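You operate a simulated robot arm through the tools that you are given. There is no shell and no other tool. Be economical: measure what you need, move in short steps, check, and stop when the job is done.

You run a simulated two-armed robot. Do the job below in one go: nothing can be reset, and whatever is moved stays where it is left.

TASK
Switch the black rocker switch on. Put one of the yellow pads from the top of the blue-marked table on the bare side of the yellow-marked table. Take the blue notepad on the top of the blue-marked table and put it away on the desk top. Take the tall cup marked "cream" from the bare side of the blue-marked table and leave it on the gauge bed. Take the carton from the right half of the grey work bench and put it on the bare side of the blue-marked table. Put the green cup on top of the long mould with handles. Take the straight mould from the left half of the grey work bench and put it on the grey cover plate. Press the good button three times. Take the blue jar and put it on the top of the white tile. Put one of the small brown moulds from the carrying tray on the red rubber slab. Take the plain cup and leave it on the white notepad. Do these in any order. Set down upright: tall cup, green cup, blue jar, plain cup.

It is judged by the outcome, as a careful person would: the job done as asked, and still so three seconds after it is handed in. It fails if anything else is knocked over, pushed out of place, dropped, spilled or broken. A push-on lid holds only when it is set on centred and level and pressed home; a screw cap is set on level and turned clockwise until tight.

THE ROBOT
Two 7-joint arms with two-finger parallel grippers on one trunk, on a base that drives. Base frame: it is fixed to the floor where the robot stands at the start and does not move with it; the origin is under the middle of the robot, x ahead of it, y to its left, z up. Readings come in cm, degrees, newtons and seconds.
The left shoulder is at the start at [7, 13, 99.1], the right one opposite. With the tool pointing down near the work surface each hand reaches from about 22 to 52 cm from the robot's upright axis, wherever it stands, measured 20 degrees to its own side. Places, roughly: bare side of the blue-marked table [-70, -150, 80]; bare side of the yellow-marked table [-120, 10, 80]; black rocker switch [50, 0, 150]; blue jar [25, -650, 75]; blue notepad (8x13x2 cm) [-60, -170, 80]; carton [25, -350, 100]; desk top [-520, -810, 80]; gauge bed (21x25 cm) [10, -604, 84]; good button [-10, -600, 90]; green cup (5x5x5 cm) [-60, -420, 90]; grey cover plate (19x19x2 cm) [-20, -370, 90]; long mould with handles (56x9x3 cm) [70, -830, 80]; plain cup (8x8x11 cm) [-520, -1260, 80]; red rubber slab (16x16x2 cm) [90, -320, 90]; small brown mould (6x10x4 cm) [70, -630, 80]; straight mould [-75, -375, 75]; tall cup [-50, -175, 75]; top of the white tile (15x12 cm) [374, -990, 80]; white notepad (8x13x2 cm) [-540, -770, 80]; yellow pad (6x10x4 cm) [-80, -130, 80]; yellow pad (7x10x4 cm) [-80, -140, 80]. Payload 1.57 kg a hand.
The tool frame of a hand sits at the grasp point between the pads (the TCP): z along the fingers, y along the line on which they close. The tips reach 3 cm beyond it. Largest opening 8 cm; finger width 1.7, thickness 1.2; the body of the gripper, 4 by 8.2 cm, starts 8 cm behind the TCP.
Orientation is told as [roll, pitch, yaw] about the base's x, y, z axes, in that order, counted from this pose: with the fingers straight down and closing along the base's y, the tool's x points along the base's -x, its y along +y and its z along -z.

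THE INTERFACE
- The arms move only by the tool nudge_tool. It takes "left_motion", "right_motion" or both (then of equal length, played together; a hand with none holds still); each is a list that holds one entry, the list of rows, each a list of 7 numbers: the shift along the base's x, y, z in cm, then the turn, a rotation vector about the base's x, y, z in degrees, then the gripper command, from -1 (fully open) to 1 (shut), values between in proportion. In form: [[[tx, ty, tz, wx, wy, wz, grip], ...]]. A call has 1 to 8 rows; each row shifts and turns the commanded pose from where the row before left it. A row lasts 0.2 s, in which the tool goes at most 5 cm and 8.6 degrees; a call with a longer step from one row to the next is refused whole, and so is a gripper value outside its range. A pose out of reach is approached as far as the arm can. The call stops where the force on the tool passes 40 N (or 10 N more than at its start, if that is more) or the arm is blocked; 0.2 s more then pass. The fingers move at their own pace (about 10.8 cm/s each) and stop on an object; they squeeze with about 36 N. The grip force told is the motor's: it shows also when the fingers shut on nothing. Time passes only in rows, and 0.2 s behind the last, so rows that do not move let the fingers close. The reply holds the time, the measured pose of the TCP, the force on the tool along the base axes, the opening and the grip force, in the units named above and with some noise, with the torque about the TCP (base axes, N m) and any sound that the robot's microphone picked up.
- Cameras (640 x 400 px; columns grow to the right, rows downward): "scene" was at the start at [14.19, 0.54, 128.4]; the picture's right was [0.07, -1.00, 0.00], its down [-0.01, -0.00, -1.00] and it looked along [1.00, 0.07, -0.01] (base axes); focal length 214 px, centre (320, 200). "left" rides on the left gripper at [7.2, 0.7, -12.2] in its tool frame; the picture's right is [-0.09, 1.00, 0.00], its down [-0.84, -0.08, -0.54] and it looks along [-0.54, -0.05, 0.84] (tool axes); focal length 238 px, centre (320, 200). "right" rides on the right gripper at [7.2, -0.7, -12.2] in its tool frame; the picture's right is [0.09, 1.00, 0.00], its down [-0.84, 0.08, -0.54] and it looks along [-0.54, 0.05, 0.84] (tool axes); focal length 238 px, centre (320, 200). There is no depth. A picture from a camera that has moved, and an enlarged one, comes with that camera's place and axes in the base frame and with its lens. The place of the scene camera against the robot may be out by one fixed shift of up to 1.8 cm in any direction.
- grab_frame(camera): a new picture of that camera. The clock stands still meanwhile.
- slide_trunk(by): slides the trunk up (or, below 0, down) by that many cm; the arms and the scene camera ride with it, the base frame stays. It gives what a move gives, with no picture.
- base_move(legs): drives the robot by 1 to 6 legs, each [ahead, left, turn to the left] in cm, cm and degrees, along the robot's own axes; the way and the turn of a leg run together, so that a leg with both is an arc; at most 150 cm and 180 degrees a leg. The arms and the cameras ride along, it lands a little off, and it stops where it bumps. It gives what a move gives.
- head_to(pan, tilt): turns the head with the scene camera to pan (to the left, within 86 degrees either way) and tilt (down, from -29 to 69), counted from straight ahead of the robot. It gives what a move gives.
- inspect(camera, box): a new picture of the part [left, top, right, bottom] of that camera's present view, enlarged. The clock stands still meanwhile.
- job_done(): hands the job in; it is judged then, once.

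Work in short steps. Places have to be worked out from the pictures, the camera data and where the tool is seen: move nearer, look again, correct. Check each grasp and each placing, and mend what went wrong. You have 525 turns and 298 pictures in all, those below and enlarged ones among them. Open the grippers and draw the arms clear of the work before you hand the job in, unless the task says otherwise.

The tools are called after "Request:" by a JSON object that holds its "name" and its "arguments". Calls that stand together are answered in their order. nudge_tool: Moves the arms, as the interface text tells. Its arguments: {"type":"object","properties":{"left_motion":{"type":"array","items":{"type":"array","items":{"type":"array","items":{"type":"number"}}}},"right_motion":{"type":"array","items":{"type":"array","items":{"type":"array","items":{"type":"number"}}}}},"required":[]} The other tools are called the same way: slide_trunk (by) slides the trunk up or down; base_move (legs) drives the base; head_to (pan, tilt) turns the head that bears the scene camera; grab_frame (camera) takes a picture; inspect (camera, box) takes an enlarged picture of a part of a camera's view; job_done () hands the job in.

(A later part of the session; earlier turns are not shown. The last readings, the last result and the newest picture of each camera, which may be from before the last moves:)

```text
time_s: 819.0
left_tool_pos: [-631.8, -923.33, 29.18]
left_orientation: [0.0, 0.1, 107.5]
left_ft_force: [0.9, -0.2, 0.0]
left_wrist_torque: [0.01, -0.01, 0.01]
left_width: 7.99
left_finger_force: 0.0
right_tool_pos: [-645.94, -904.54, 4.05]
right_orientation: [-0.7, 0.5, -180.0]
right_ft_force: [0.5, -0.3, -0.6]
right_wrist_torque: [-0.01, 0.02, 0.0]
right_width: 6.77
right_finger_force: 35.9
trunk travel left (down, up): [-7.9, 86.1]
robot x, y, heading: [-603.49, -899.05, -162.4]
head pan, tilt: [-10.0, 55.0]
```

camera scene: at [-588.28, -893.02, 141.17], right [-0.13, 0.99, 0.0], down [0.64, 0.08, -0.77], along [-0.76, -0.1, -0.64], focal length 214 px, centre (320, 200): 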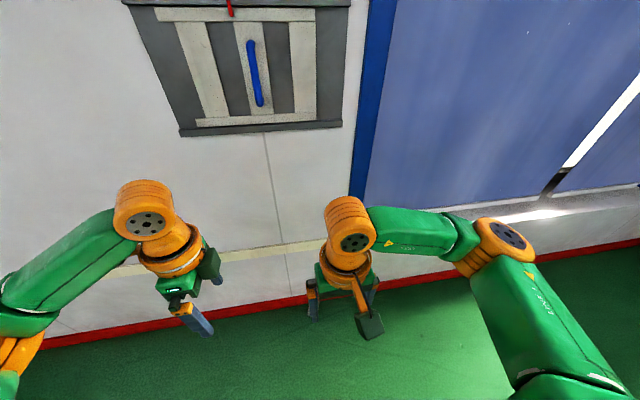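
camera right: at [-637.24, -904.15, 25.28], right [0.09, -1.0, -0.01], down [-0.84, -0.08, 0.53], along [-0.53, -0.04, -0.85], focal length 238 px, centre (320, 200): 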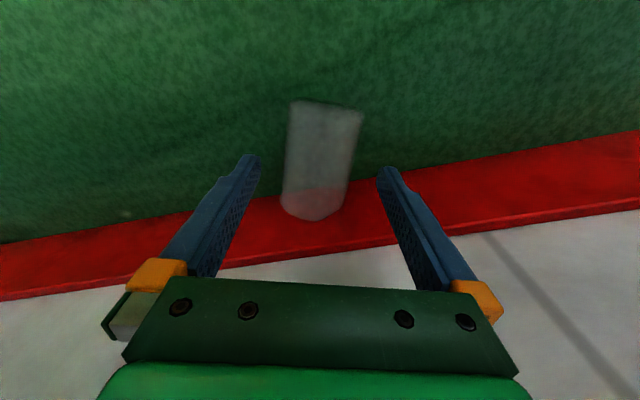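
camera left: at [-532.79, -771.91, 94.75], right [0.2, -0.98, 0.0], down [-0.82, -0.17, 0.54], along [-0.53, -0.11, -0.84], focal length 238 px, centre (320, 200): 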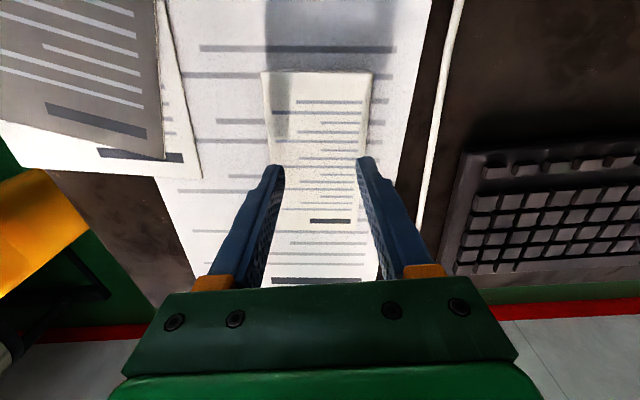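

Gripped at 6.77 cm. I lift slightly and draw it back from the wall.

Request:
{"name": "nudge_tool", "arguments": {"right_motion": [[[0.5, 0, 0.8, 0, 0, 0, -0.62], [2.5, 0.5, 0, 0, 0, 0, -0.62], [3, 1, 0, 0, 0, 0, -0.62], [3, 1, 0, 0, 0, 0, -0.62], [3, 1, 0, 0, 0, 0, -0.62]]]}}

Request:
{"name": "grab_frame", "arguments": {"camera": "right"}}

```text
time_s: 820.2
left_tool_pos: [-631.83, -923.48, 29.26]
left_orientation: [-0.1, 0.1, 107.5]
left_ft_force: [0.2, -0.6, -0.3]
left_wrist_torque: [0.04, 0.07, -0.01]
left_width: 8.01
left_finger_force: 0.0
right_tool_pos: [-634.15, -900.74, 4.96]
right_orientation: [-0.9, 0.3, 179.9]
right_ft_force: [-26.0, 26.3, 3.7]
right_wrist_torque: [-3.69, -3.72, 2.39]
right_width: 6.72
right_finger_force: 36.1
trunk travel left (down, up): [-7.9, 86.1]
robot x, y, heading: [-603.94, -899.37, -162.6]
head pan, tilt: [-10.0, 55.0]
```

```text
63 pictures are left
camera right: at [-626.99, -900.39, 17.2], right [0.09, -1.0, -0.02], down [-0.84, -0.09, 0.54], along [-0.54, -0.04, -0.84], focal length 238 px, centre (320, 200)
```

right: 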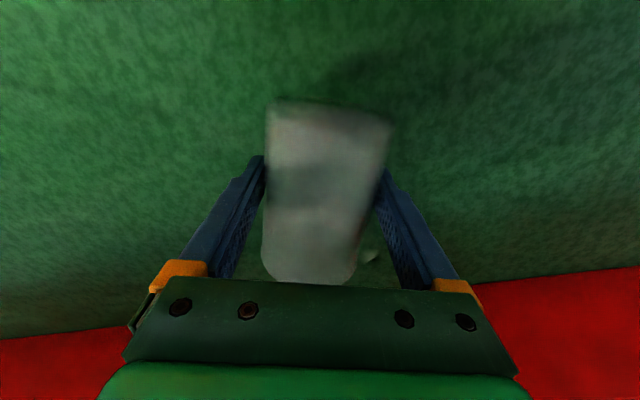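

The hand met the robot's own base. I ease it forward, back the base off 24 cm with the cup, and set it down there for a better grasp.

Request:
{"name": "nudge_tool", "arguments": {"right_motion": [[[-2, -0.5, 0.5, 0, 0, 0, -0.62], [-3, -0.8, 1, 0, 0, 0, -0.62], [-2, -0.5, 1, 0, 0, 0, -0.62]]]}}

Request:
{"name": "base_move", "arguments": {"legs": [[-24, 0, 0]]}}

Request:
{"name": "nudge_tool", "arguments": {"right_motion": [[[0, 0, -1, 0, 0, 0, -0.62], [0, 0, -1, 0, 0, 0, -0.62], [0, 0, -0.5, 0, 0, 0, -0.62], [0, 0, -0.3, 0, 0, 0, -0.62], [0, 0, -0.3, 0, 0, 0, -0.62]]]}}

```text
time_s: 821.0
left_tool_pos: [-631.82, -923.29, 29.2]
left_orientation: [0.1, 0.2, 107.6]
left_ft_force: [-1.3, -0.2, -0.1]
left_wrist_torque: [-0.02, 0.02, -0.04]
left_width: 7.99
left_finger_force: 0.1
right_tool_pos: [-640.8, -902.88, 7.26]
right_orientation: [-0.7, 0.6, 180.0]
right_ft_force: [-0.7, -0.3, -0.6]
right_wrist_torque: [0.03, 0.01, 0.01]
right_width: 6.71
right_finger_force: 35.8
trunk travel left (down, up): [-7.9, 86.1]
robot x, y, heading: [-603.81, -899.22, -162.4]
head pan, tilt: [-10.0, 55.0]
```

```text
time_s: 822.7
left_tool_pos: [-609.47, -916.22, 29.17]
left_orientation: [0.0, -0.1, 107.5]
left_ft_force: [0.2, 0.0, 1.1]
left_wrist_torque: [0.02, 0.0, 0.0]
left_width: 8.02
left_finger_force: 0.1
right_tool_pos: [-618.41, -895.62, 7.29]
right_orientation: [-0.7, 0.5, 180.1]
right_ft_force: [0.5, 0.7, -1.0]
right_wrist_torque: [-0.01, -0.02, 0.0]
right_width: 6.71
right_finger_force: 36.1
trunk travel left (down, up): [-7.9, 86.1]
robot x, y, heading: [-581.18, -892.09, -162.4]
head pan, tilt: [-10.0, 55.0]
```

```text
time_s: 823.9
left_tool_pos: [-609.55, -916.18, 29.19]
left_orientation: [0.0, 0.0, 107.6]
left_ft_force: [0.0, -0.5, 0.3]
left_wrist_torque: [0.0, -0.01, -0.01]
left_width: 8.01
left_finger_force: 0.0
right_tool_pos: [-618.28, -895.76, 4.3]
right_orientation: [-0.7, 0.6, -180.0]
right_ft_force: [-0.1, -0.3, 0.2]
right_wrist_torque: [-0.03, -0.01, 0.03]
right_width: 6.67
right_finger_force: 36.1
trunk travel left (down, up): [-7.9, 86.1]
robot x, y, heading: [-581.52, -892.16, -162.6]
head pan, tilt: [-10.0, 55.0]
```

I let it rest on the floor with the fingers just open around it, then lean the hand 25° forward in place and slide toward the rim before gripping again.

Request:
{"name": "nudge_tool", "arguments": {"right_motion": [[[0, 0, -0.25, 0, 0, 0, -0.62], [0, 0, 0, 0, 0, 0, -0.8], [0, 0, 0, 0, 0, 0, -0.85], [0, 0, 0, 0, 0, 0, -0.85], [0, 0, 0, 0, 0, 0, -0.85]]]}}

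Request:
{"name": "nudge_tool", "arguments": {"right_motion": [[[0, 0, 0.1, 0, -5, 0, -0.9], [-0.7, 0, 0, 0, -5, 0, -0.9], [-0.7, 0, 0, 0, -5, 0, -0.9], [-0.7, 0, 0, 0, -5, 0, -0.9], [-0.7, 0, 0, 0, -5, 0, -0.9]]]}}

Request:
{"name": "grab_frame", "arguments": {"camera": "right"}}

```text
time_s: 825.1
left_tool_pos: [-609.46, -916.2, 29.19]
left_orientation: [-0.1, 0.0, 107.5]
left_ft_force: [-0.5, 0.7, -0.6]
left_wrist_torque: [0.0, 0.02, 0.01]
left_width: 7.98
left_finger_force: 0.1
right_tool_pos: [-618.42, -895.76, 4.15]
right_orientation: [-0.7, 0.5, 180.0]
right_ft_force: [-0.4, -0.8, -0.3]
right_wrist_torque: [-0.01, 0.0, -0.03]
right_width: 7.42
right_finger_force: 0.0
trunk travel left (down, up): [-7.9, 86.1]
robot x, y, heading: [-581.29, -892.39, -162.2]
head pan, tilt: [-10.0, 55.0]
```

```text
time_s: 826.3
left_tool_pos: [-609.5, -916.23, 29.13]
left_orientation: [0.1, 0.0, 107.5]
left_ft_force: [0.8, 0.5, -0.3]
left_wrist_torque: [0.04, -0.03, -0.03]
left_width: 8.0
left_finger_force: 0.0
right_tool_pos: [-616.49, -895.28, 7.12]
right_orientation: [-0.7, 25.6, -180.0]
right_ft_force: [0.1, 0.8, 0.4]
right_wrist_torque: [0.0, 0.03, -0.03]
right_width: 7.59
right_finger_force: 0.1
right hand out of reach, approached as far as the arm can: row 4, 5
trunk travel left (down, up): [-7.9, 86.1]
robot x, y, heading: [-580.78, -891.93, -162.6]
head pan, tilt: [-10.0, 55.0]
```

```text
62 pictures are left
camera right: at [-615.35, -894.79, 21.29], right [0.09, -1.0, 0.03], down [-0.99, -0.08, 0.13], along [-0.12, -0.04, -0.99], focal length 238 px, centre (320, 200)
```

right: 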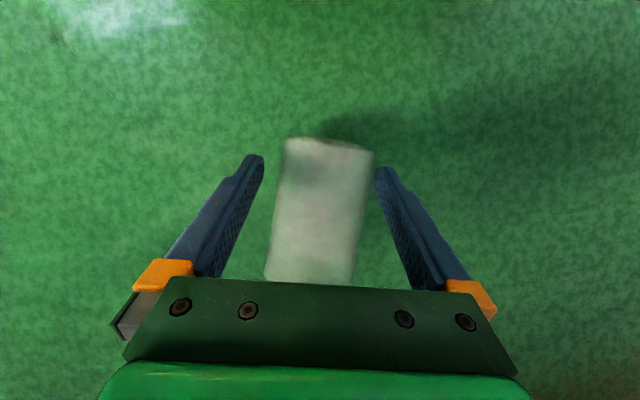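

The tilt costs reach. I lower the trunk 3 cm and try sliding toward the rim again.

Request:
{"name": "slide_trunk", "arguments": {"by": -3.2}}

Request:
{"name": "nudge_tool", "arguments": {"right_motion": [[[-0.8, 0, 0, 0, 0, 0, -0.9], [-0.8, 0, 0, 0, 0, 0, -0.9], [-0.8, 0, 0, 0, 0, 0, -0.9], [-0.8, 0, 0, 0, 0, 0, -0.9]]]}}

Request:
{"name": "grab_frame", "arguments": {"camera": "right"}}

```text
time_s: 827.1
left_tool_pos: [-609.43, -916.13, 25.94]
left_orientation: [-0.1, 0.0, 107.5]
left_ft_force: [0.4, -1.0, 0.0]
left_wrist_torque: [0.0, 0.0, -0.01]
left_width: 8.0
left_finger_force: 0.0
right_tool_pos: [-616.57, -895.17, 3.89]
right_orientation: [-0.7, 25.6, 180.0]
right_ft_force: [1.1, 0.4, 0.1]
right_wrist_torque: [0.04, -0.05, -0.01]
right_width: 7.6
right_finger_force: 0.0
trunk travel left (down, up): [-4.7, 89.3]
robot x, y, heading: [-581.7, -892.29, -162.5]
head pan, tilt: [-10.0, 55.0]
```

```text
time_s: 828.1
left_tool_pos: [-609.35, -916.17, 26.11]
left_orientation: [0.0, 0.2, 107.6]
left_ft_force: [-0.5, 0.3, -0.2]
left_wrist_torque: [0.01, 0.01, 0.01]
left_width: 7.98
left_finger_force: 0.0
right_tool_pos: [-618.38, -894.43, 4.71]
right_orientation: [-0.8, 25.5, 179.9]
right_ft_force: [-0.3, 0.3, 0.0]
right_wrist_torque: [0.01, -0.02, 0.01]
right_width: 7.61
right_finger_force: 0.1
right hand out of reach, approached as far as the arm can: row 2, 3, 4
trunk travel left (down, up): [-4.7, 89.3]
robot x, y, heading: [-581.15, -892.1, -162.6]
head pan, tilt: [-10.0, 55.0]
```

```text
61 pictures are left
camera right: at [-617.17, -894.13, 18.77], right [0.09, -1.0, 0.03], down [-0.99, -0.08, 0.13], along [-0.12, -0.04, -0.99], focal length 238 px, centre (320, 200)
```

right: 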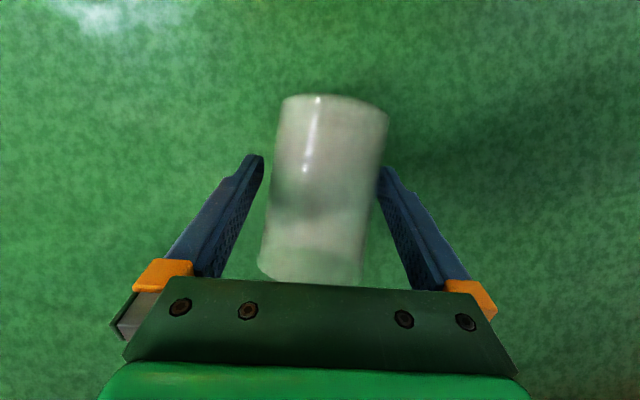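

I drive the base 2.5 cm ahead, which also re-centres the hand along the cup.

Request:
{"name": "base_move", "arguments": {"legs": [[2.5, 0.8, 0]]}}

Request:
{"name": "grab_frame", "arguments": {"camera": "right"}}

```text
time_s: 828.9
left_tool_pos: [-611.64, -917.74, 26.01]
left_orientation: [0.0, 0.0, 107.5]
left_ft_force: [-0.2, 0.7, -0.9]
left_wrist_torque: [0.02, 0.02, -0.02]
left_width: 7.99
left_finger_force: 0.0
right_tool_pos: [-620.61, -896.09, 4.63]
right_orientation: [-0.7, 25.4, 180.0]
right_ft_force: [0.2, -0.4, 0.4]
right_wrist_torque: [-0.01, 0.01, 0.0]
right_width: 7.58
right_finger_force: 0.0
trunk travel left (down, up): [-4.7, 89.3]
robot x, y, heading: [-583.54, -893.39, -162.4]
head pan, tilt: [-10.0, 55.0]
```

```text
60 pictures are left
camera right: at [-619.29, -895.64, 18.76], right [0.09, -1.0, 0.03], down [-0.99, -0.08, 0.13], along [-0.12, -0.04, -0.99], focal length 238 px, centre (320, 200)
```

right: 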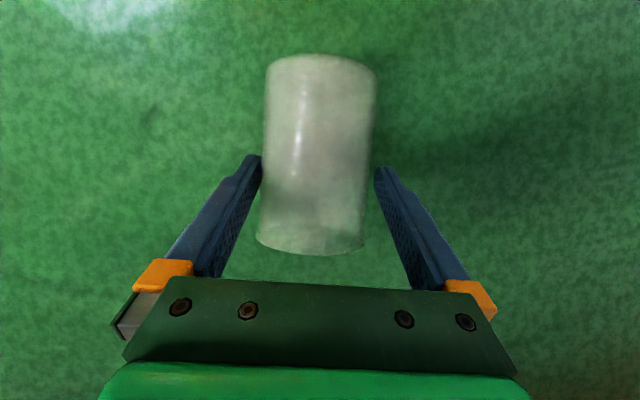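

Good: the fingers sit past the middle toward the rim. I close and lift a little.

Request:
{"name": "nudge_tool", "arguments": {"right_motion": [[[0, 0, 0, 0, 0, 0, -0.6], [0, 0, 0, 0, 0, 0, -0.5], [0, 0, 0, 0, 0, 0, -0.5], [0, 0, 1, 0, 0, 0, -0.5], [0, 0, 2, 0, 0, 0, -0.5], [0, 0, 3, 0, 0, 0, -0.5]]]}}

Request:
{"name": "grab_frame", "arguments": {"camera": "right"}}

```text
time_s: 830.3
left_tool_pos: [-611.4, -917.74, 26.0]
left_orientation: [0.0, 0.0, 107.6]
left_ft_force: [-0.5, 0.3, -0.1]
left_wrist_torque: [0.01, 0.01, 0.01]
left_width: 8.03
left_finger_force: 0.1
right_tool_pos: [-620.56, -896.09, 10.49]
right_orientation: [-0.6, 25.5, 179.9]
right_ft_force: [0.3, 0.4, -0.2]
right_wrist_torque: [0.02, -0.01, -0.01]
right_width: 6.68
right_finger_force: 35.8
trunk travel left (down, up): [-4.7, 89.3]
robot x, y, heading: [-583.39, -893.85, -162.6]
head pan, tilt: [-10.0, 55.0]
```

```text
59 pictures are left
camera right: at [-619.31, -895.7, 24.72], right [0.09, -1.0, 0.03], down [-0.99, -0.08, 0.13], along [-0.12, -0.04, -0.99], focal length 238 px, centre (320, 200)
```

right: 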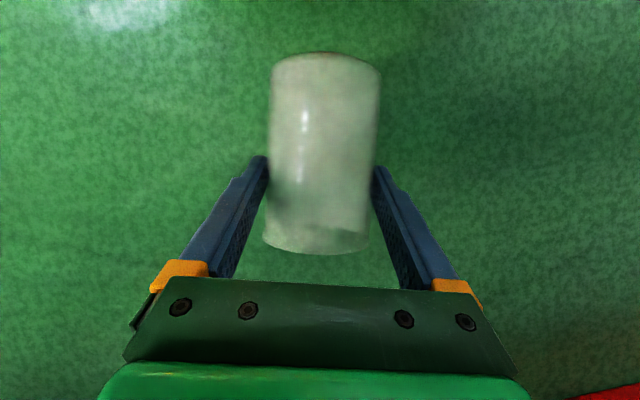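

Held level. I raise the trunk and turn the hand forward to bring the cup upright.

Request:
{"name": "slide_trunk", "arguments": {"by": 40}}

Request:
{"name": "nudge_tool", "arguments": {"right_motion": [[[0, 0, 2, 0, 8.2, 0, -0.5], [0, 0, 2, 0, 8.2, 0, -0.5], [0, 0, 2, 0, 8.2, 0, -0.5], [0, 0, 2, 0, 8.2, 0, -0.5], [0, 0, 1, 0, 8.2, 0, -0.5], [0, 0, 1, 0, 8.2, 0, -0.5], [0, 0, 1, 0, 8.2, 0, -0.5], [0, 0, 0, 0, 8.2, 0, -0.5]]]}}

Request:
{"name": "nudge_tool", "arguments": {"right_motion": [[[0, 0, 0, 0, 8.2, 0, -0.5], [0, 0, 0, 0, 8.2, 0, -0.5], [0, 0, 0, 0, 8, 0, -0.5]]]}}

Request:
{"name": "head_to", "arguments": {"pan": -10, "tilt": 40}}

Request:
{"name": "grab_frame", "arguments": {"camera": "scene"}}

```text
time_s: 834.2
left_tool_pos: [-611.51, -917.76, 65.98]
left_orientation: [0.0, 0.0, 107.6]
left_ft_force: [0.1, 0.1, 0.6]
left_wrist_torque: [-0.03, 0.0, 0.02]
left_width: 8.01
left_finger_force: 0.1
right_tool_pos: [-620.58, -896.17, 50.54]
right_orientation: [-0.7, 25.5, 180.1]
right_ft_force: [0.4, -0.3, -0.5]
right_wrist_torque: [0.0, 0.01, -0.05]
right_width: 6.65
right_finger_force: 36.5
trunk travel left (down, up): [-44.7, 49.3]
robot x, y, heading: [-582.96, -893.43, -162.3]
head pan, tilt: [-10.0, 55.0]
```

```text
time_s: 836.0
left_tool_pos: [-611.61, -917.81, 66.01]
left_orientation: [0.0, 0.0, 107.5]
left_ft_force: [-0.4, -0.3, -0.4]
left_wrist_torque: [-0.03, -0.02, 0.0]
left_width: 8.02
left_finger_force: 0.1
right_tool_pos: [-620.53, -896.27, 61.55]
right_orientation: [-0.6, -40.3, 179.9]
right_ft_force: [-0.1, -0.3, -0.4]
right_wrist_torque: [-0.02, 0.0, 0.01]
right_width: 6.66
right_finger_force: 35.8
trunk travel left (down, up): [-44.7, 49.3]
robot x, y, heading: [-583.51, -893.69, -162.9]
head pan, tilt: [-10.0, 55.0]
```

```text
time_s: 836.8
left_tool_pos: [-611.49, -917.71, 65.91]
left_orientation: [0.0, 0.0, 107.6]
left_ft_force: [0.3, 0.3, -0.4]
left_wrist_torque: [-0.01, -0.02, 0.02]
left_width: 7.98
left_finger_force: 0.0
right_tool_pos: [-620.48, -896.23, 61.61]
right_orientation: [-0.6, -64.5, -179.9]
right_ft_force: [0.2, -0.6, -0.1]
right_wrist_torque: [-0.01, 0.02, 0.0]
right_width: 6.67
right_finger_force: 36.0
trunk travel left (down, up): [-44.7, 49.3]
robot x, y, heading: [-583.29, -893.7, -162.6]
head pan, tilt: [-10.0, 55.0]
```

```text
time_s: 837.5
left_tool_pos: [-611.57, -917.7, 66.01]
left_orientation: [0.0, 0.0, 107.6]
left_ft_force: [0.5, -0.1, -0.4]
left_wrist_torque: [0.01, 0.0, -0.01]
left_width: 8.01
left_finger_force: 0.0
right_tool_pos: [-620.37, -896.17, 61.56]
right_orientation: [-0.6, -64.4, 179.9]
right_ft_force: [0.6, -0.3, -0.1]
right_wrist_torque: [0.0, -0.01, 0.0]
right_width: 6.67
right_finger_force: 35.8
trunk travel left (down, up): [-44.7, 49.3]
robot x, y, heading: [-583.74, -893.94, -162.4]
head pan, tilt: [-10.0, 40.0]
```

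```text
58 pictures are left
camera scene: at [-596.52, -896.45, 103.96], right [-0.13, 0.99, 0.0], down [0.64, 0.08, -0.77], along [-0.76, -0.1, -0.64], focal length 214 px, centre (320, 200)
```

scene: 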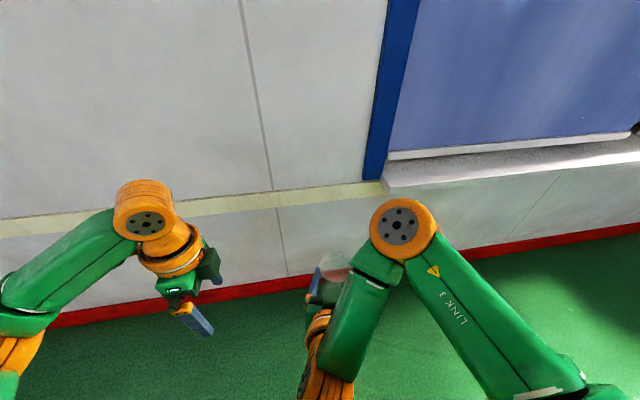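

I zoom on the cup, and take the right wrist view, to check that the rim is up.

Request:
{"name": "inspect", "arguments": {"camera": "scene", "box": [285, 235, 385, 310]}}

Request:
{"name": "grab_frame", "arguments": {"camera": "right"}}

```text
5.33 times, centred on (335, 272) of scene
camera zoom: at [-596.52, -896.45, 103.96], right [-0.13, 0.99, 0.0], down [0.64, 0.08, -0.77], along [-0.76, -0.1, -0.64], focal length 1144 px, centre (240, -187)
```

zoom: 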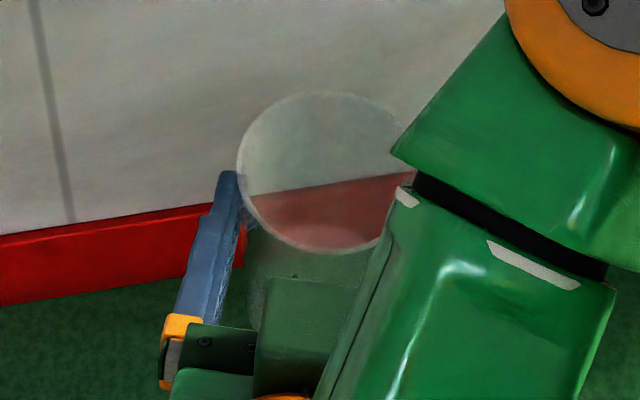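

```text
56 pictures are left
camera right: at [-606.39, -895.73, 60.37], right [0.03, -1.0, -0.09], down [0.13, -0.08, 0.99], along [-0.99, -0.04, 0.12], focal length 238 px, centre (320, 200)
```

right: 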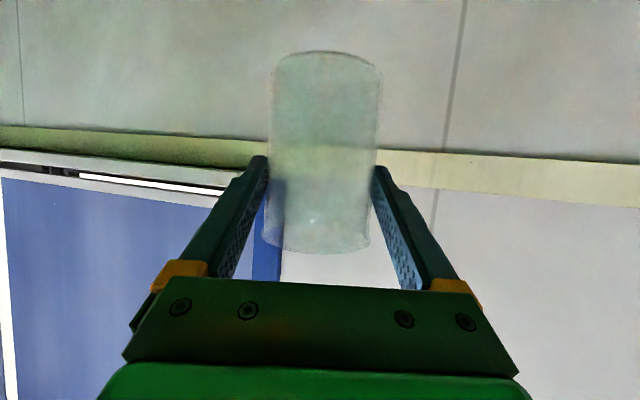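

I zoom further on the cup's top end.

Request:
{"name": "inspect", "arguments": {"camera": "scene", "box": [318, 245, 368, 300]}}

```text
7.27 times, centred on (343, 272) of scene
camera zoom: at [-596.52, -896.45, 103.96], right [-0.13, 0.99, 0.0], down [0.64, 0.08, -0.77], along [-0.76, -0.1, -0.64], focal length 1560 px, centre (153, -327)
```

zoom: 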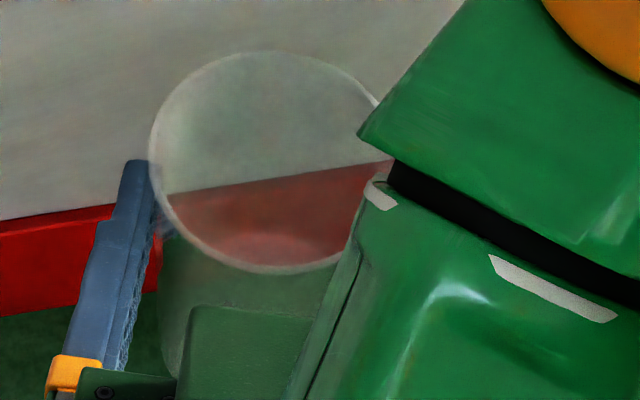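

I raise the left hand to look down at the cup with its camera.

Request:
{"name": "nudge_tool", "arguments": {"left_motion": [[[0, 0, 4.8, 0, 0, 0, -1], [0, 0, 4.8, 0, 0, 0, -1], [0, 0, 4.8, 0, 0, 0, -1], [0, 0, 4.8, 0, 0, 0, -1], [0, 0, 4.8, 0, 0, 0, -1]]]}}

Request:
{"name": "grab_frame", "arguments": {"camera": "left"}}

```text
time_s: 838.7
left_tool_pos: [-611.57, -917.23, 90.0]
left_orientation: [0.4, 0.1, 107.1]
left_ft_force: [0.5, -0.5, -0.5]
left_wrist_torque: [0.07, 0.03, 0.01]
left_width: 7.99
left_finger_force: 0.1
right_tool_pos: [-620.4, -896.03, 61.52]
right_orientation: [-0.2, -64.4, 179.6]
right_ft_force: [0.4, 0.7, -1.0]
right_wrist_torque: [0.01, 0.0, 0.02]
right_width: 6.63
right_finger_force: 36.1
trunk travel left (down, up): [-44.7, 49.3]
robot x, y, heading: [-583.26, -893.59, -162.6]
head pan, tilt: [-10.0, 40.0]
```

```text
54 pictures are left
camera left: at [-610.03, -924.23, 102.16], right [-0.98, -0.2, 0.01], down [-0.17, 0.82, 0.54], along [-0.12, 0.53, -0.84], focal length 238 px, centre (320, 200)
```

left: 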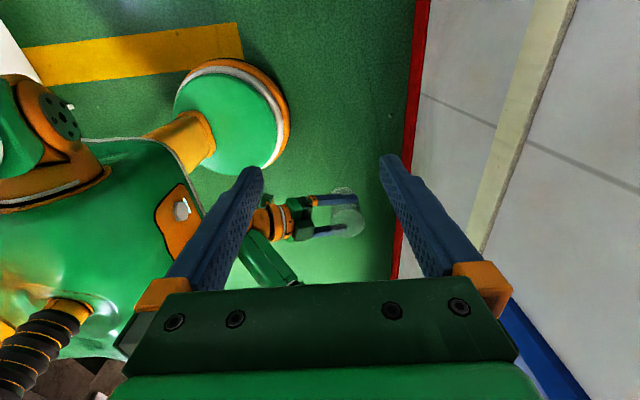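

Request:
{"name": "inspect", "arguments": {"camera": "left", "box": [305, 175, 385, 250]}}

```text
5.33 times, centred on (345, 212) of left
camera zoom: at [-610.03, -924.23, 102.16], right [-0.98, -0.2, 0.01], down [-0.17, 0.82, 0.54], along [-0.12, 0.53, -0.84], focal length 1271 px, centre (187, 133)
```

zoom: 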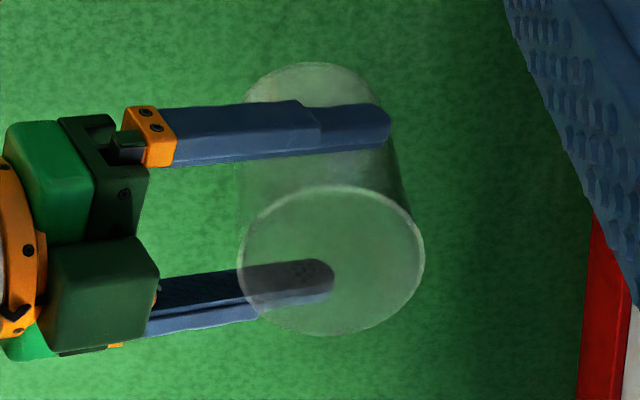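

The rim is up: the cup is held upright, its bottom about 8.2 cm below the TCP. I raise the trunk, leave the corridor, turn around and come to the desk's west side.

Request:
{"name": "slide_trunk", "arguments": {"by": 36}}

Request:
{"name": "base_move", "arguments": {"legs": [[0, -95, -0.4], [0, -95, 0], [0, 0, 180], [0, -60, 0]]}}

Request:
{"name": "head_to", "arguments": {"pan": -10, "tilt": 40}}

Request:
{"name": "grab_frame", "arguments": {"camera": "scene"}}

```text
time_s: 842.2
left_tool_pos: [-611.59, -917.63, 125.74]
left_orientation: [0.0, 0.1, 107.5]
left_ft_force: [0.0, 0.7, -0.8]
left_wrist_torque: [0.01, -0.02, -0.01]
left_width: 8.02
left_finger_force: 0.1
right_tool_pos: [-620.41, -896.2, 97.63]
right_orientation: [-0.6, -64.6, 179.9]
right_ft_force: [-0.4, 0.3, -0.8]
right_wrist_torque: [-0.01, 0.01, -0.03]
right_width: 6.65
right_finger_force: 36.6
trunk travel left (down, up): [-80.7, 13.3]
robot x, y, heading: [-583.69, -893.99, -162.7]
head pan, tilt: [-10.0, 40.0]
```

```text
time_s: 862.1
left_tool_pos: [-593.42, -745.23, 125.67]
left_orientation: [0.1, 0.0, -70.0]
left_ft_force: [0.2, 0.7, 0.5]
left_wrist_torque: [0.0, 0.04, 0.02]
left_width: 8.02
left_finger_force: 0.0
right_tool_pos: [-583.75, -766.21, 97.57]
right_orientation: [-0.7, -64.5, 2.7]
right_ft_force: [-0.6, 0.7, -0.8]
right_wrist_torque: [0.01, -0.06, 0.01]
right_width: 6.68
right_finger_force: 35.9
trunk travel left (down, up): [-80.7, 13.3]
robot x, y, heading: [-621.05, -770.41, 20.0]
head pan, tilt: [-10.0, 40.0]
```

```text
time_s: 862.7
left_tool_pos: [-593.37, -745.24, 125.69]
left_orientation: [0.1, 0.0, -70.1]
left_ft_force: [0.0, 0.2, -0.1]
left_wrist_torque: [0.0, 0.01, 0.01]
left_width: 7.99
left_finger_force: 0.0
right_tool_pos: [-583.67, -766.34, 97.54]
right_orientation: [-0.7, -64.5, 2.6]
right_ft_force: [0.1, -0.1, -0.2]
right_wrist_torque: [-0.03, 0.03, 0.0]
right_width: 6.68
right_finger_force: 35.5
trunk travel left (down, up): [-80.7, 13.3]
robot x, y, heading: [-620.64, -770.42, 19.9]
head pan, tilt: [-10.0, 40.0]
```

```text
52 pictures are left
camera scene: at [-607.27, -767.3, 139.97], right [0.17, -0.98, 0.0], down [-0.63, -0.11, -0.77], along [0.75, 0.13, -0.64], focal length 214 px, centre (320, 200)
```

scene: 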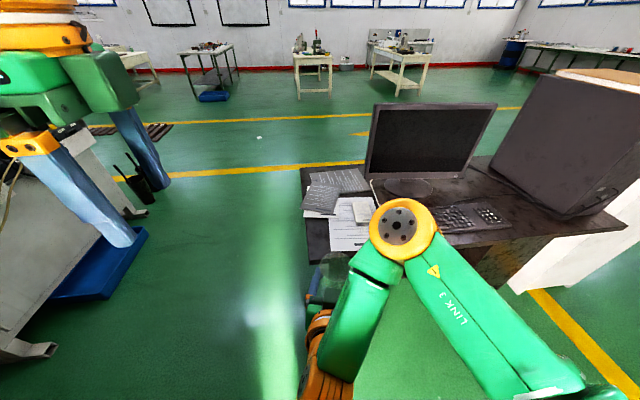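

The grip is stable (6.68 cm). The notepad centre is about [-540.3, -774.0]; I sidestep right 21 and go ahead 28.

Request:
{"name": "base_move", "arguments": {"legs": [[0, -21.5, 0], [27, 0, 0]]}}

Request:
{"name": "head_to", "arguments": {"pan": -10, "tilt": 50}}

Request:
{"name": "grab_frame", "arguments": {"camera": "scene"}}

Request:
{"name": "grab_frame", "arguments": {"camera": "left"}}

```text
time_s: 865.9
left_tool_pos: [-560.48, -756.62, 125.72]
left_orientation: [0.2, 0.1, -70.3]
left_ft_force: [0.8, 0.4, -0.1]
left_wrist_torque: [0.0, 0.01, 0.03]
left_width: 8.01
left_finger_force: 0.1
right_tool_pos: [-550.73, -777.71, 97.61]
right_orientation: [-0.6, -64.6, 2.1]
right_ft_force: [-1.0, 0.2, -1.0]
right_wrist_torque: [-0.04, -0.06, 0.03]
right_width: 6.67
right_finger_force: 36.2
trunk travel left (down, up): [-80.7, 13.3]
robot x, y, heading: [-587.35, -781.33, 19.6]
head pan, tilt: [-10.0, 40.0]
```

```text
time_s: 866.6
left_tool_pos: [-560.17, -756.6, 125.73]
left_orientation: [0.0, 0.0, -70.2]
left_ft_force: [0.3, -0.2, 0.0]
left_wrist_torque: [0.0, 0.02, -0.01]
left_width: 7.99
left_finger_force: 0.1
right_tool_pos: [-550.54, -777.63, 97.56]
right_orientation: [-0.8, -64.4, 2.2]
right_ft_force: [0.3, 0.2, 0.0]
right_wrist_torque: [0.03, 0.02, 0.01]
right_width: 6.65
right_finger_force: 36.4
trunk travel left (down, up): [-80.7, 13.3]
robot x, y, heading: [-587.17, -781.29, 19.9]
head pan, tilt: [-10.0, 50.0]
```

```text
51 pictures are left
camera scene: at [-574.91, -778.65, 138.55], right [0.17, -0.99, 0.0], down [-0.75, -0.13, -0.64], along [0.63, 0.11, -0.77], focal length 214 px, centre (320, 200)
```

scene: 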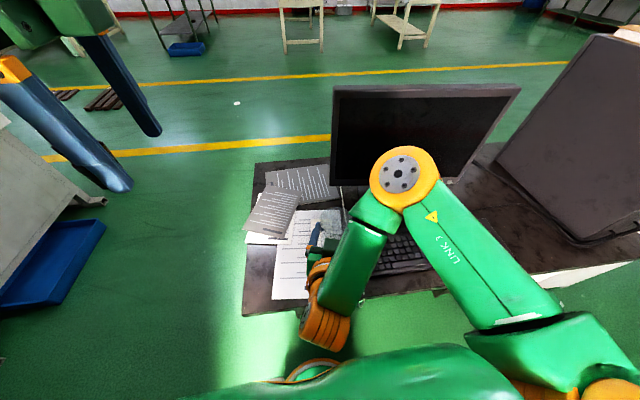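

```text
50 pictures are left
camera left: at [-562.07, -749.63, 137.97], right [0.97, 0.25, 0.0], down [0.21, -0.81, 0.54], along [0.14, -0.52, -0.84], focal length 238 px, centre (320, 200)
```

left: 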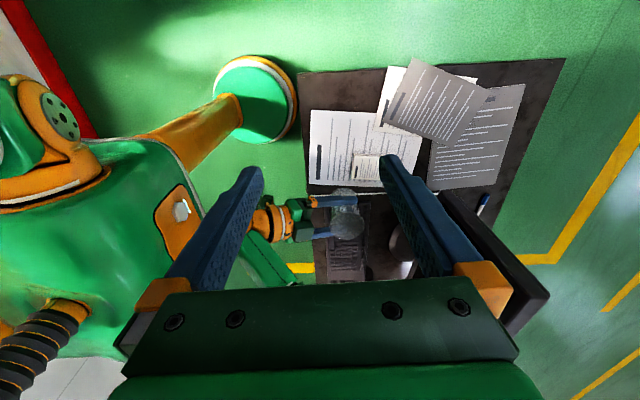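

The left camera gives a good overview. I zoom on cup and notepad.

Request:
{"name": "inspect", "arguments": {"camera": "left", "box": [290, 130, 430, 260]}}

```text
3.08 times, centred on (360, 195) of left
camera zoom: at [-562.07, -749.63, 137.97], right [0.97, 0.25, 0.0], down [0.21, -0.81, 0.54], along [0.14, -0.52, -0.84], focal length 733 px, centre (197, 215)
```

zoom: 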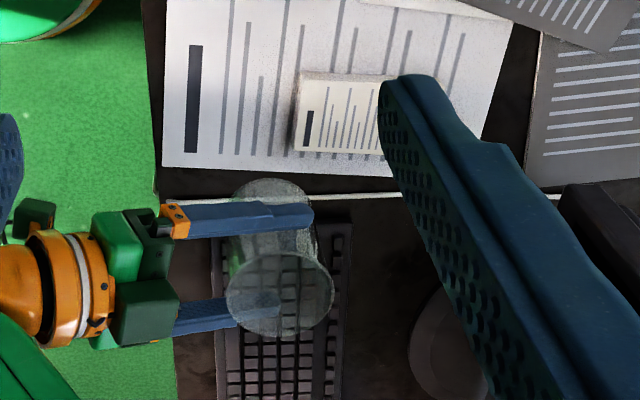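

Cup base is at about [-548.7, -777.3], the notepad's centre about [-540.5, -772.5]. I move the cup over it.

Request:
{"name": "nudge_tool", "arguments": {"right_motion": [[[2.5, 1.6, 0, 0, 0, 0, -0.5], [2.5, 1.6, 0, 0, 0, 0, -0.5], [2.5, 1.5, 0, 0, 0, 0, -0.5], [0, 0, -2, 0, 0, 0, -0.5], [0, 0, -2, 0, 0, 0, -0.5]]]}}

Request:
{"name": "inspect", "arguments": {"camera": "left", "box": [290, 110, 430, 240]}}

```text
time_s: 867.8
left_tool_pos: [-560.19, -756.49, 125.68]
left_orientation: [0.1, 0.0, -70.3]
left_ft_force: [0.2, -0.6, 0.4]
left_wrist_torque: [-0.03, 0.01, 0.0]
left_width: 8.01
left_finger_force: 0.1
right_tool_pos: [-543.26, -772.96, 93.55]
right_orientation: [-0.6, -64.5, 2.2]
right_ft_force: [0.1, -0.1, -0.7]
right_wrist_torque: [0.03, -0.01, 0.04]
right_width: 6.69
right_finger_force: 36.2
trunk travel left (down, up): [-80.7, 13.3]
robot x, y, heading: [-587.35, -781.73, 19.5]
head pan, tilt: [-10.0, 50.0]
```

```text
3.08 times, centred on (360, 175) of left
camera zoom: at [-562.06, -749.61, 137.97], right [0.97, 0.25, 0.0], down [0.21, -0.81, 0.54], along [0.14, -0.52, -0.84], focal length 733 px, centre (197, 277)
```

zoom: 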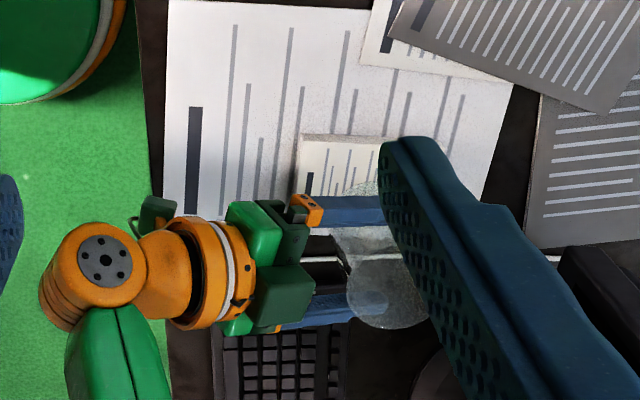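

The left finger hides part of the view. I shift the left hand 7 cm and look again.

Request:
{"name": "nudge_tool", "arguments": {"left_motion": [[[3.5, 1, 0, 0, 0, 0, -1], [3.5, 1, 0, 0, 0, 0, -1], [0, 0, 0, 0, 0, 0, -1]]]}}

Request:
{"name": "inspect", "arguments": {"camera": "left", "box": [260, 110, 400, 240]}}

```text
time_s: 868.6
left_tool_pos: [-556.32, -755.56, 123.16]
left_orientation: [0.2, -0.1, -70.2]
left_ft_force: [-0.7, -0.5, -0.4]
left_wrist_torque: [0.04, -0.06, -0.03]
left_width: 7.99
left_finger_force: 0.1
left hand out of reach, approached as far as the arm can: row 1, 2
right_tool_pos: [-543.23, -772.83, 93.64]
right_orientation: [-0.6, -64.5, 2.1]
right_ft_force: [0.5, 0.4, -1.1]
right_wrist_torque: [0.01, 0.0, 0.01]
right_width: 6.65
right_finger_force: 35.6
trunk travel left (down, up): [-80.7, 13.3]
robot x, y, heading: [-587.17, -781.61, 19.6]
head pan, tilt: [-10.0, 50.0]
```

```text
3.08 times, centred on (330, 175) of left
camera zoom: at [-558.12, -748.67, 135.42], right [0.97, 0.25, 0.0], down [0.21, -0.81, 0.54], along [0.14, -0.52, -0.84], focal length 733 px, centre (289, 277)
```

zoom: 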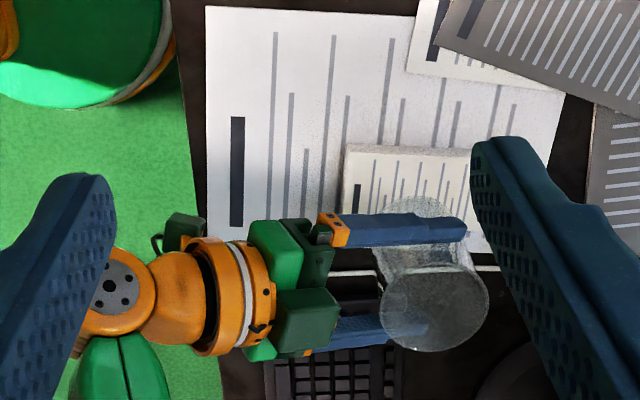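

The cup is now over the notepad (about 1.5 cm west of centre, along its long side). I shift 0.8 cm and lower to near contact.

Request:
{"name": "nudge_tool", "arguments": {"right_motion": [[[0.8, 0.1, -1.5, 0, 0, 0, -0.5], [0, 0, -2, 0, 0, 0, -0.5], [0, 0, -1.5, 0, 0, 0, -0.5], [0, 0, -0.5, 0, 0, 0, -0.5]]]}}

Request:
{"name": "inspect", "arguments": {"camera": "left", "box": [260, 110, 400, 240]}}

Request:
{"name": "grab_frame", "arguments": {"camera": "right"}}

```text
time_s: 869.6
left_tool_pos: [-556.08, -755.62, 123.14]
left_orientation: [0.2, 0.1, -70.3]
left_ft_force: [-0.1, 0.0, 0.0]
left_wrist_torque: [0.04, -0.04, 0.0]
left_width: 8.02
left_finger_force: 0.1
right_tool_pos: [-542.17, -772.72, 88.07]
right_orientation: [-0.6, -64.4, 2.1]
right_ft_force: [0.6, -0.6, -0.4]
right_wrist_torque: [0.02, -0.02, -0.04]
right_width: 6.66
right_finger_force: 35.7
trunk travel left (down, up): [-80.7, 13.3]
robot x, y, heading: [-587.13, -781.77, 19.8]
head pan, tilt: [-10.0, 50.0]
```

```text
3.08 times, centred on (330, 175) of left
camera zoom: at [-557.96, -748.63, 135.38], right [0.97, 0.25, 0.0], down [0.21, -0.81, 0.54], along [0.14, -0.52, -0.84], focal length 733 px, centre (289, 277)
```

zoom: 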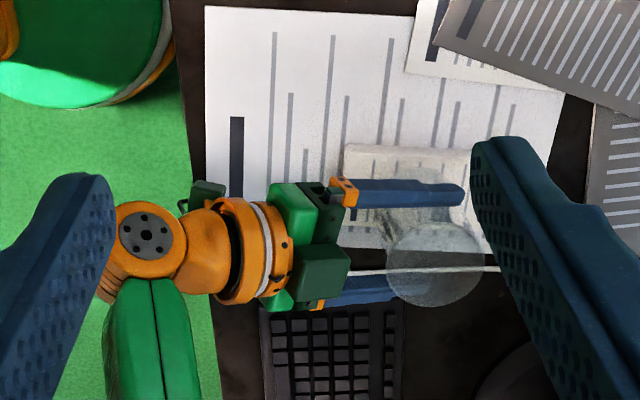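

```text
45 pictures are left
camera right: at [-556.32, -773.93, 86.86], right [-0.07, 0.99, -0.09], down [-0.13, 0.08, 0.99], along [0.99, 0.08, 0.12], focal length 238 px, centre (320, 200)
```

right: 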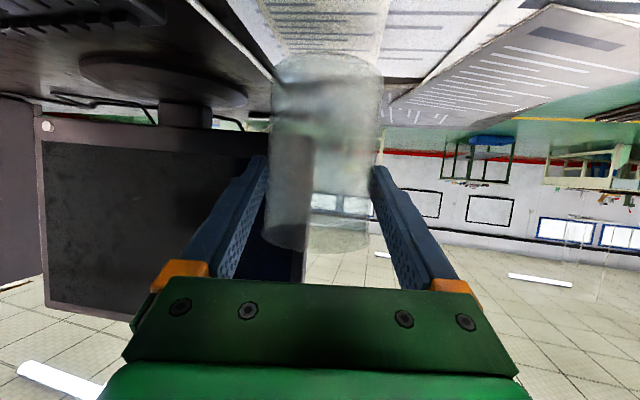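

Base and notepad coincide. I lower in small steps until contact.

Request:
{"name": "nudge_tool", "arguments": {"right_motion": [[[0, 0, -0.4, 0, 0, 0, -0.5], [0, 0, -0.3, 0, 0, 0, -0.5], [0, 0, -0.3, 0, 0, 0, -0.5]]]}}

Request:
{"name": "nudge_tool", "arguments": {"right_motion": [[[0, 0, -0.2, 0, 0, 0, -0.5], [0, 0, -0.2, 0, 0, 0, -0.5], [0, 0, 0, 0, 0, 0, -0.5]]]}}

```text
time_s: 870.4
left_tool_pos: [-556.18, -755.66, 123.02]
left_orientation: [0.2, 0.0, -70.3]
left_ft_force: [0.2, -0.4, 0.0]
left_wrist_torque: [0.02, 0.01, 0.0]
left_width: 8.02
left_finger_force: 0.1
right_tool_pos: [-542.28, -772.76, 87.19]
right_orientation: [-0.6, -64.4, 2.2]
right_ft_force: [0.2, -0.4, -0.2]
right_wrist_torque: [0.02, -0.02, 0.02]
right_width: 6.66
right_finger_force: 36.1
trunk travel left (down, up): [-80.7, 13.3]
robot x, y, heading: [-587.72, -781.96, 19.6]
head pan, tilt: [-10.0, 50.0]
```

```text
time_s: 871.2
left_tool_pos: [-556.12, -755.57, 123.03]
left_orientation: [0.2, 0.1, -70.3]
left_ft_force: [-0.2, -0.4, -0.9]
left_wrist_torque: [0.0, -0.01, 0.0]
left_width: 8.02
left_finger_force: 0.0
right_tool_pos: [-542.34, -772.79, 86.62]
right_orientation: [-0.7, -64.4, 2.2]
right_ft_force: [0.3, 0.1, -0.2]
right_wrist_torque: [-0.01, 0.01, -0.04]
right_width: 6.65
right_finger_force: 36.4
trunk travel left (down, up): [-80.7, 13.3]
robot x, y, heading: [-587.39, -781.64, 19.6]
head pan, tilt: [-10.0, 50.0]
```

Request:
{"name": "nudge_tool", "arguments": {"right_motion": [[[0, 0, -0.2, 0, 0, 0, -0.5], [0, 0, -0.2, 0, 0, 0, -0.5], [0, 0, 0, 0, 0, 0, -0.5]]]}}

Request:
{"name": "inspect", "arguments": {"camera": "right", "box": [240, 20, 420, 130]}}

```text
time_s: 872.0
left_tool_pos: [-556.12, -755.62, 123.1]
left_orientation: [0.1, 0.0, -70.4]
left_ft_force: [-0.6, 0.2, -0.3]
left_wrist_torque: [0.02, -0.01, 0.01]
left_width: 7.99
left_finger_force: 0.0
right_tool_pos: [-542.19, -772.82, 86.26]
right_orientation: [-0.7, -64.5, 2.2]
right_ft_force: [-0.1, -0.1, 0.1]
right_wrist_torque: [0.01, 0.03, 0.04]
right_width: 6.69
right_finger_force: 36.2
trunk travel left (down, up): [-80.7, 13.3]
robot x, y, heading: [-587.26, -781.16, 20.0]
head pan, tilt: [-10.0, 50.0]
```

```text
3.56 times, centred on (330, 75) of right
camera zoom: at [-556.35, -773.97, 85.04], right [-0.07, 0.99, -0.09], down [-0.13, 0.08, 0.99], along [0.99, 0.08, 0.12], focal length 848 px, centre (284, 644)
```

zoom: 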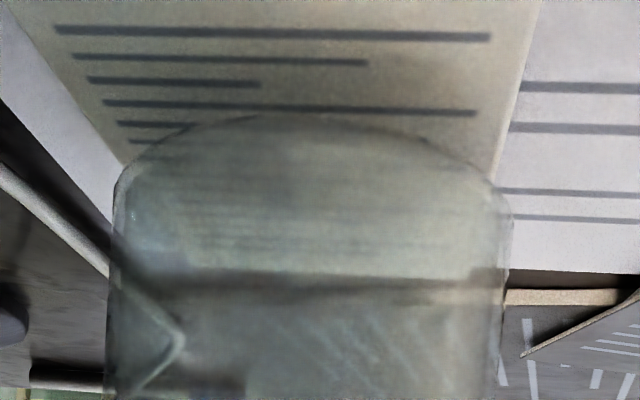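

Laterally centred on the notepad. I continue down a few millimetres.

Request:
{"name": "nudge_tool", "arguments": {"right_motion": [[[0, 0, -0.2, 0, 0, 0, -0.5], [0, 0, -0.2, 0, 0, 0, -0.5], [0, 0, 0, 0, 0, 0, -0.5]]]}}

Request:
{"name": "nudge_tool", "arguments": {"right_motion": [[[0, 0, -0.2, 0, 0, 0, -0.5], [0, 0, -0.2, 0, 0, 0, -0.5], [0, 0, 0, 0, 0, 0, -0.5]]]}}

```text
time_s: 872.8
left_tool_pos: [-556.1, -755.6, 123.01]
left_orientation: [0.2, 0.0, -70.3]
left_ft_force: [0.2, 0.0, 0.3]
left_wrist_torque: [0.01, -0.01, -0.01]
left_width: 7.99
left_finger_force: 0.1
right_tool_pos: [-542.19, -772.78, 85.85]
right_orientation: [-0.7, -64.4, 2.1]
right_ft_force: [-1.0, -0.6, -0.9]
right_wrist_torque: [0.01, 0.02, 0.01]
right_width: 6.64
right_finger_force: 36.2
trunk travel left (down, up): [-80.7, 13.3]
robot x, y, heading: [-587.43, -781.4, 19.5]
head pan, tilt: [-10.0, 50.0]
```

```text
time_s: 873.6
left_tool_pos: [-556.11, -755.58, 123.19]
left_orientation: [0.2, 0.1, -70.3]
left_ft_force: [0.0, 0.4, -0.2]
left_wrist_torque: [0.0, -0.02, -0.05]
left_width: 8.02
left_finger_force: 0.0
right_tool_pos: [-542.24, -772.9, 85.41]
right_orientation: [-0.7, -64.6, 2.2]
right_ft_force: [-0.4, 0.5, 1.2]
right_wrist_torque: [-0.03, 0.05, -0.01]
right_width: 6.65
right_finger_force: 35.6
trunk travel left (down, up): [-80.7, 13.3]
robot x, y, heading: [-587.33, -781.66, 19.7]
head pan, tilt: [-10.0, 50.0]
```

Request:
{"name": "nudge_tool", "arguments": {"right_motion": [[[0, 0, -0.15, 0, 0, 0, -0.5], [0, 0, -0.15, 0, 0, 0, -0.5], [0, 0, 0, 0, 0, 0, -0.5]]]}}

Request:
{"name": "inspect", "arguments": {"camera": "left", "box": [260, 110, 400, 240]}}

```text
time_s: 874.4
left_tool_pos: [-556.29, -755.63, 123.32]
left_orientation: [0.3, 0.0, -70.3]
left_ft_force: [0.1, 0.9, 0.4]
left_wrist_torque: [-0.01, 0.03, -0.02]
left_width: 8.01
left_finger_force: 0.1
right_tool_pos: [-542.28, -772.87, 85.27]
right_orientation: [-0.5, -64.7, 2.1]
right_ft_force: [4.3, 1.2, 14.0]
right_wrist_torque: [0.22, -0.08, -0.03]
right_width: 6.66
right_finger_force: 35.9
trunk travel left (down, up): [-80.7, 13.3]
robot x, y, heading: [-587.48, -781.68, 19.6]
head pan, tilt: [-10.0, 50.0]
```

```text
3.08 times, centred on (330, 175) of left
camera zoom: at [-558.22, -748.68, 135.47], right [0.97, 0.25, 0.0], down [0.21, -0.81, 0.54], along [0.14, -0.52, -0.84], focal length 733 px, centre (289, 277)
```

zoom: 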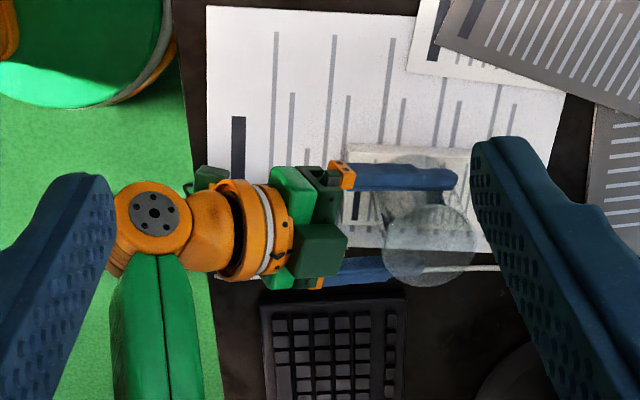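

Contact (14 N), seated on the notepad. I ease off, open the fingers slowly, and withdraw along the finger direction.

Request:
{"name": "nudge_tool", "arguments": {"right_motion": [[[0, 0, 0.1, 0, 0, 0, -0.5], [0, 0, 0, 0, 0, 0, -0.75], [0, 0, 0, 0, 0, 0, -1], [0, 0, 0, 0, 0, 0, -1]]]}}

Request:
{"name": "inspect", "arguments": {"camera": "left", "box": [260, 110, 400, 240]}}

Request:
{"name": "grab_frame", "arguments": {"camera": "right"}}

```text
time_s: 875.4
left_tool_pos: [-556.15, -755.68, 123.17]
left_orientation: [0.2, 0.1, -70.4]
left_ft_force: [0.1, 0.5, 0.2]
left_wrist_torque: [0.01, -0.01, 0.01]
left_width: 7.99
left_finger_force: 0.0
right_tool_pos: [-542.32, -772.77, 85.21]
right_orientation: [-0.7, -64.4, 2.2]
right_ft_force: [0.6, -0.8, -0.1]
right_wrist_torque: [0.03, -0.02, 0.01]
right_width: 8.01
right_finger_force: 0.1
trunk travel left (down, up): [-80.7, 13.3]
robot x, y, heading: [-587.25, -781.37, 20.0]
head pan, tilt: [-10.0, 50.0]
```

```text
3.08 times, centred on (330, 175) of left
camera zoom: at [-557.98, -748.64, 135.38], right [0.97, 0.25, 0.0], down [0.21, -0.81, 0.54], along [0.14, -0.52, -0.84], focal length 733 px, centre (289, 277)
```

zoom: 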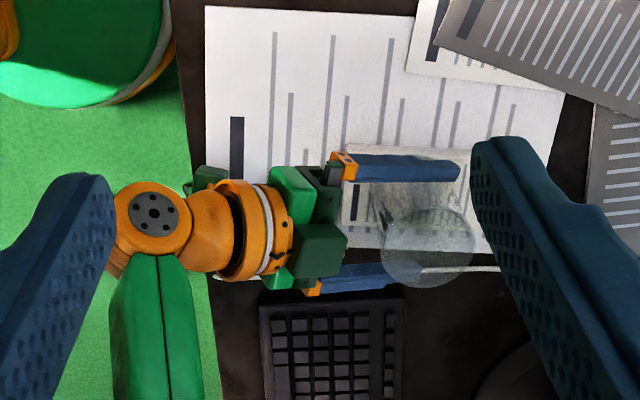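

```text
41 pictures are left
camera right: at [-556.31, -774.0, 84.02], right [-0.07, 0.99, -0.09], down [-0.13, 0.08, 0.99], along [0.99, 0.08, 0.12], focal length 238 px, centre (320, 200)
```

right: 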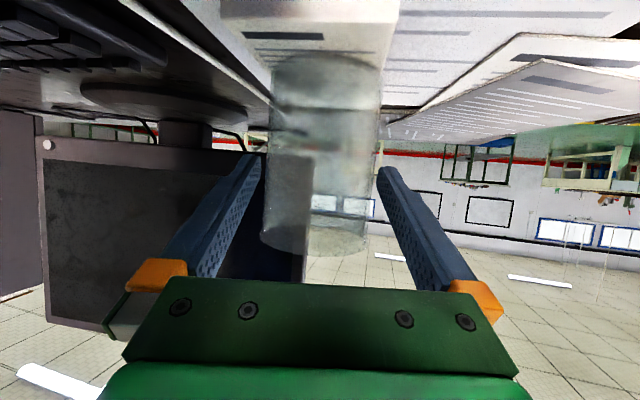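

It stands free between the fingers. I withdraw slowly along the finger axis.

Request:
{"name": "nudge_tool", "arguments": {"right_motion": [[[-0.45, 0, 0.2, 0, 0, 0, -1], [-0.9, 0, 0.4, 0, 0, 0, -1], [-1.8, -0.1, 0.8, 0, 0, 0, -1], [-1.8, -0.1, 0.8, 0, 0, 0, -1], [-2.7, -0.1, 1.2, 0, 0, 0, -1], [-2.7, -0.1, 1.2, 0, 0, 0, -1]]]}}

Request:
{"name": "inspect", "arguments": {"camera": "left", "box": [260, 110, 400, 240]}}

```text
time_s: 876.8
left_tool_pos: [-556.23, -755.56, 123.08]
left_orientation: [0.2, 0.0, -70.2]
left_ft_force: [-0.1, 0.4, -0.3]
left_wrist_torque: [-0.03, -0.02, 0.05]
left_width: 8.01
left_finger_force: 0.0
right_tool_pos: [-552.59, -773.33, 89.8]
right_orientation: [-0.7, -64.5, 2.1]
right_ft_force: [-0.4, 0.3, 0.3]
right_wrist_torque: [0.01, 0.0, -0.03]
right_width: 8.0
right_finger_force: 0.0
trunk travel left (down, up): [-80.7, 13.3]
robot x, y, heading: [-587.42, -781.8, 19.5]
head pan, tilt: [-10.0, 50.0]
```

```text
3.08 times, centred on (330, 175) of left
camera zoom: at [-558.11, -748.61, 135.4], right [0.97, 0.25, 0.0], down [0.21, -0.81, 0.54], along [0.14, -0.52, -0.84], focal length 733 px, centre (289, 277)
```

zoom: 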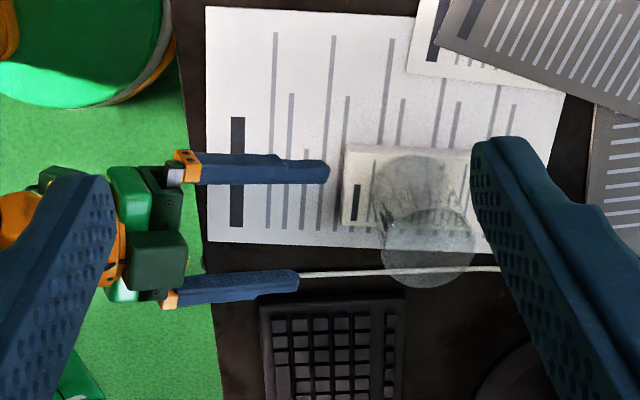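

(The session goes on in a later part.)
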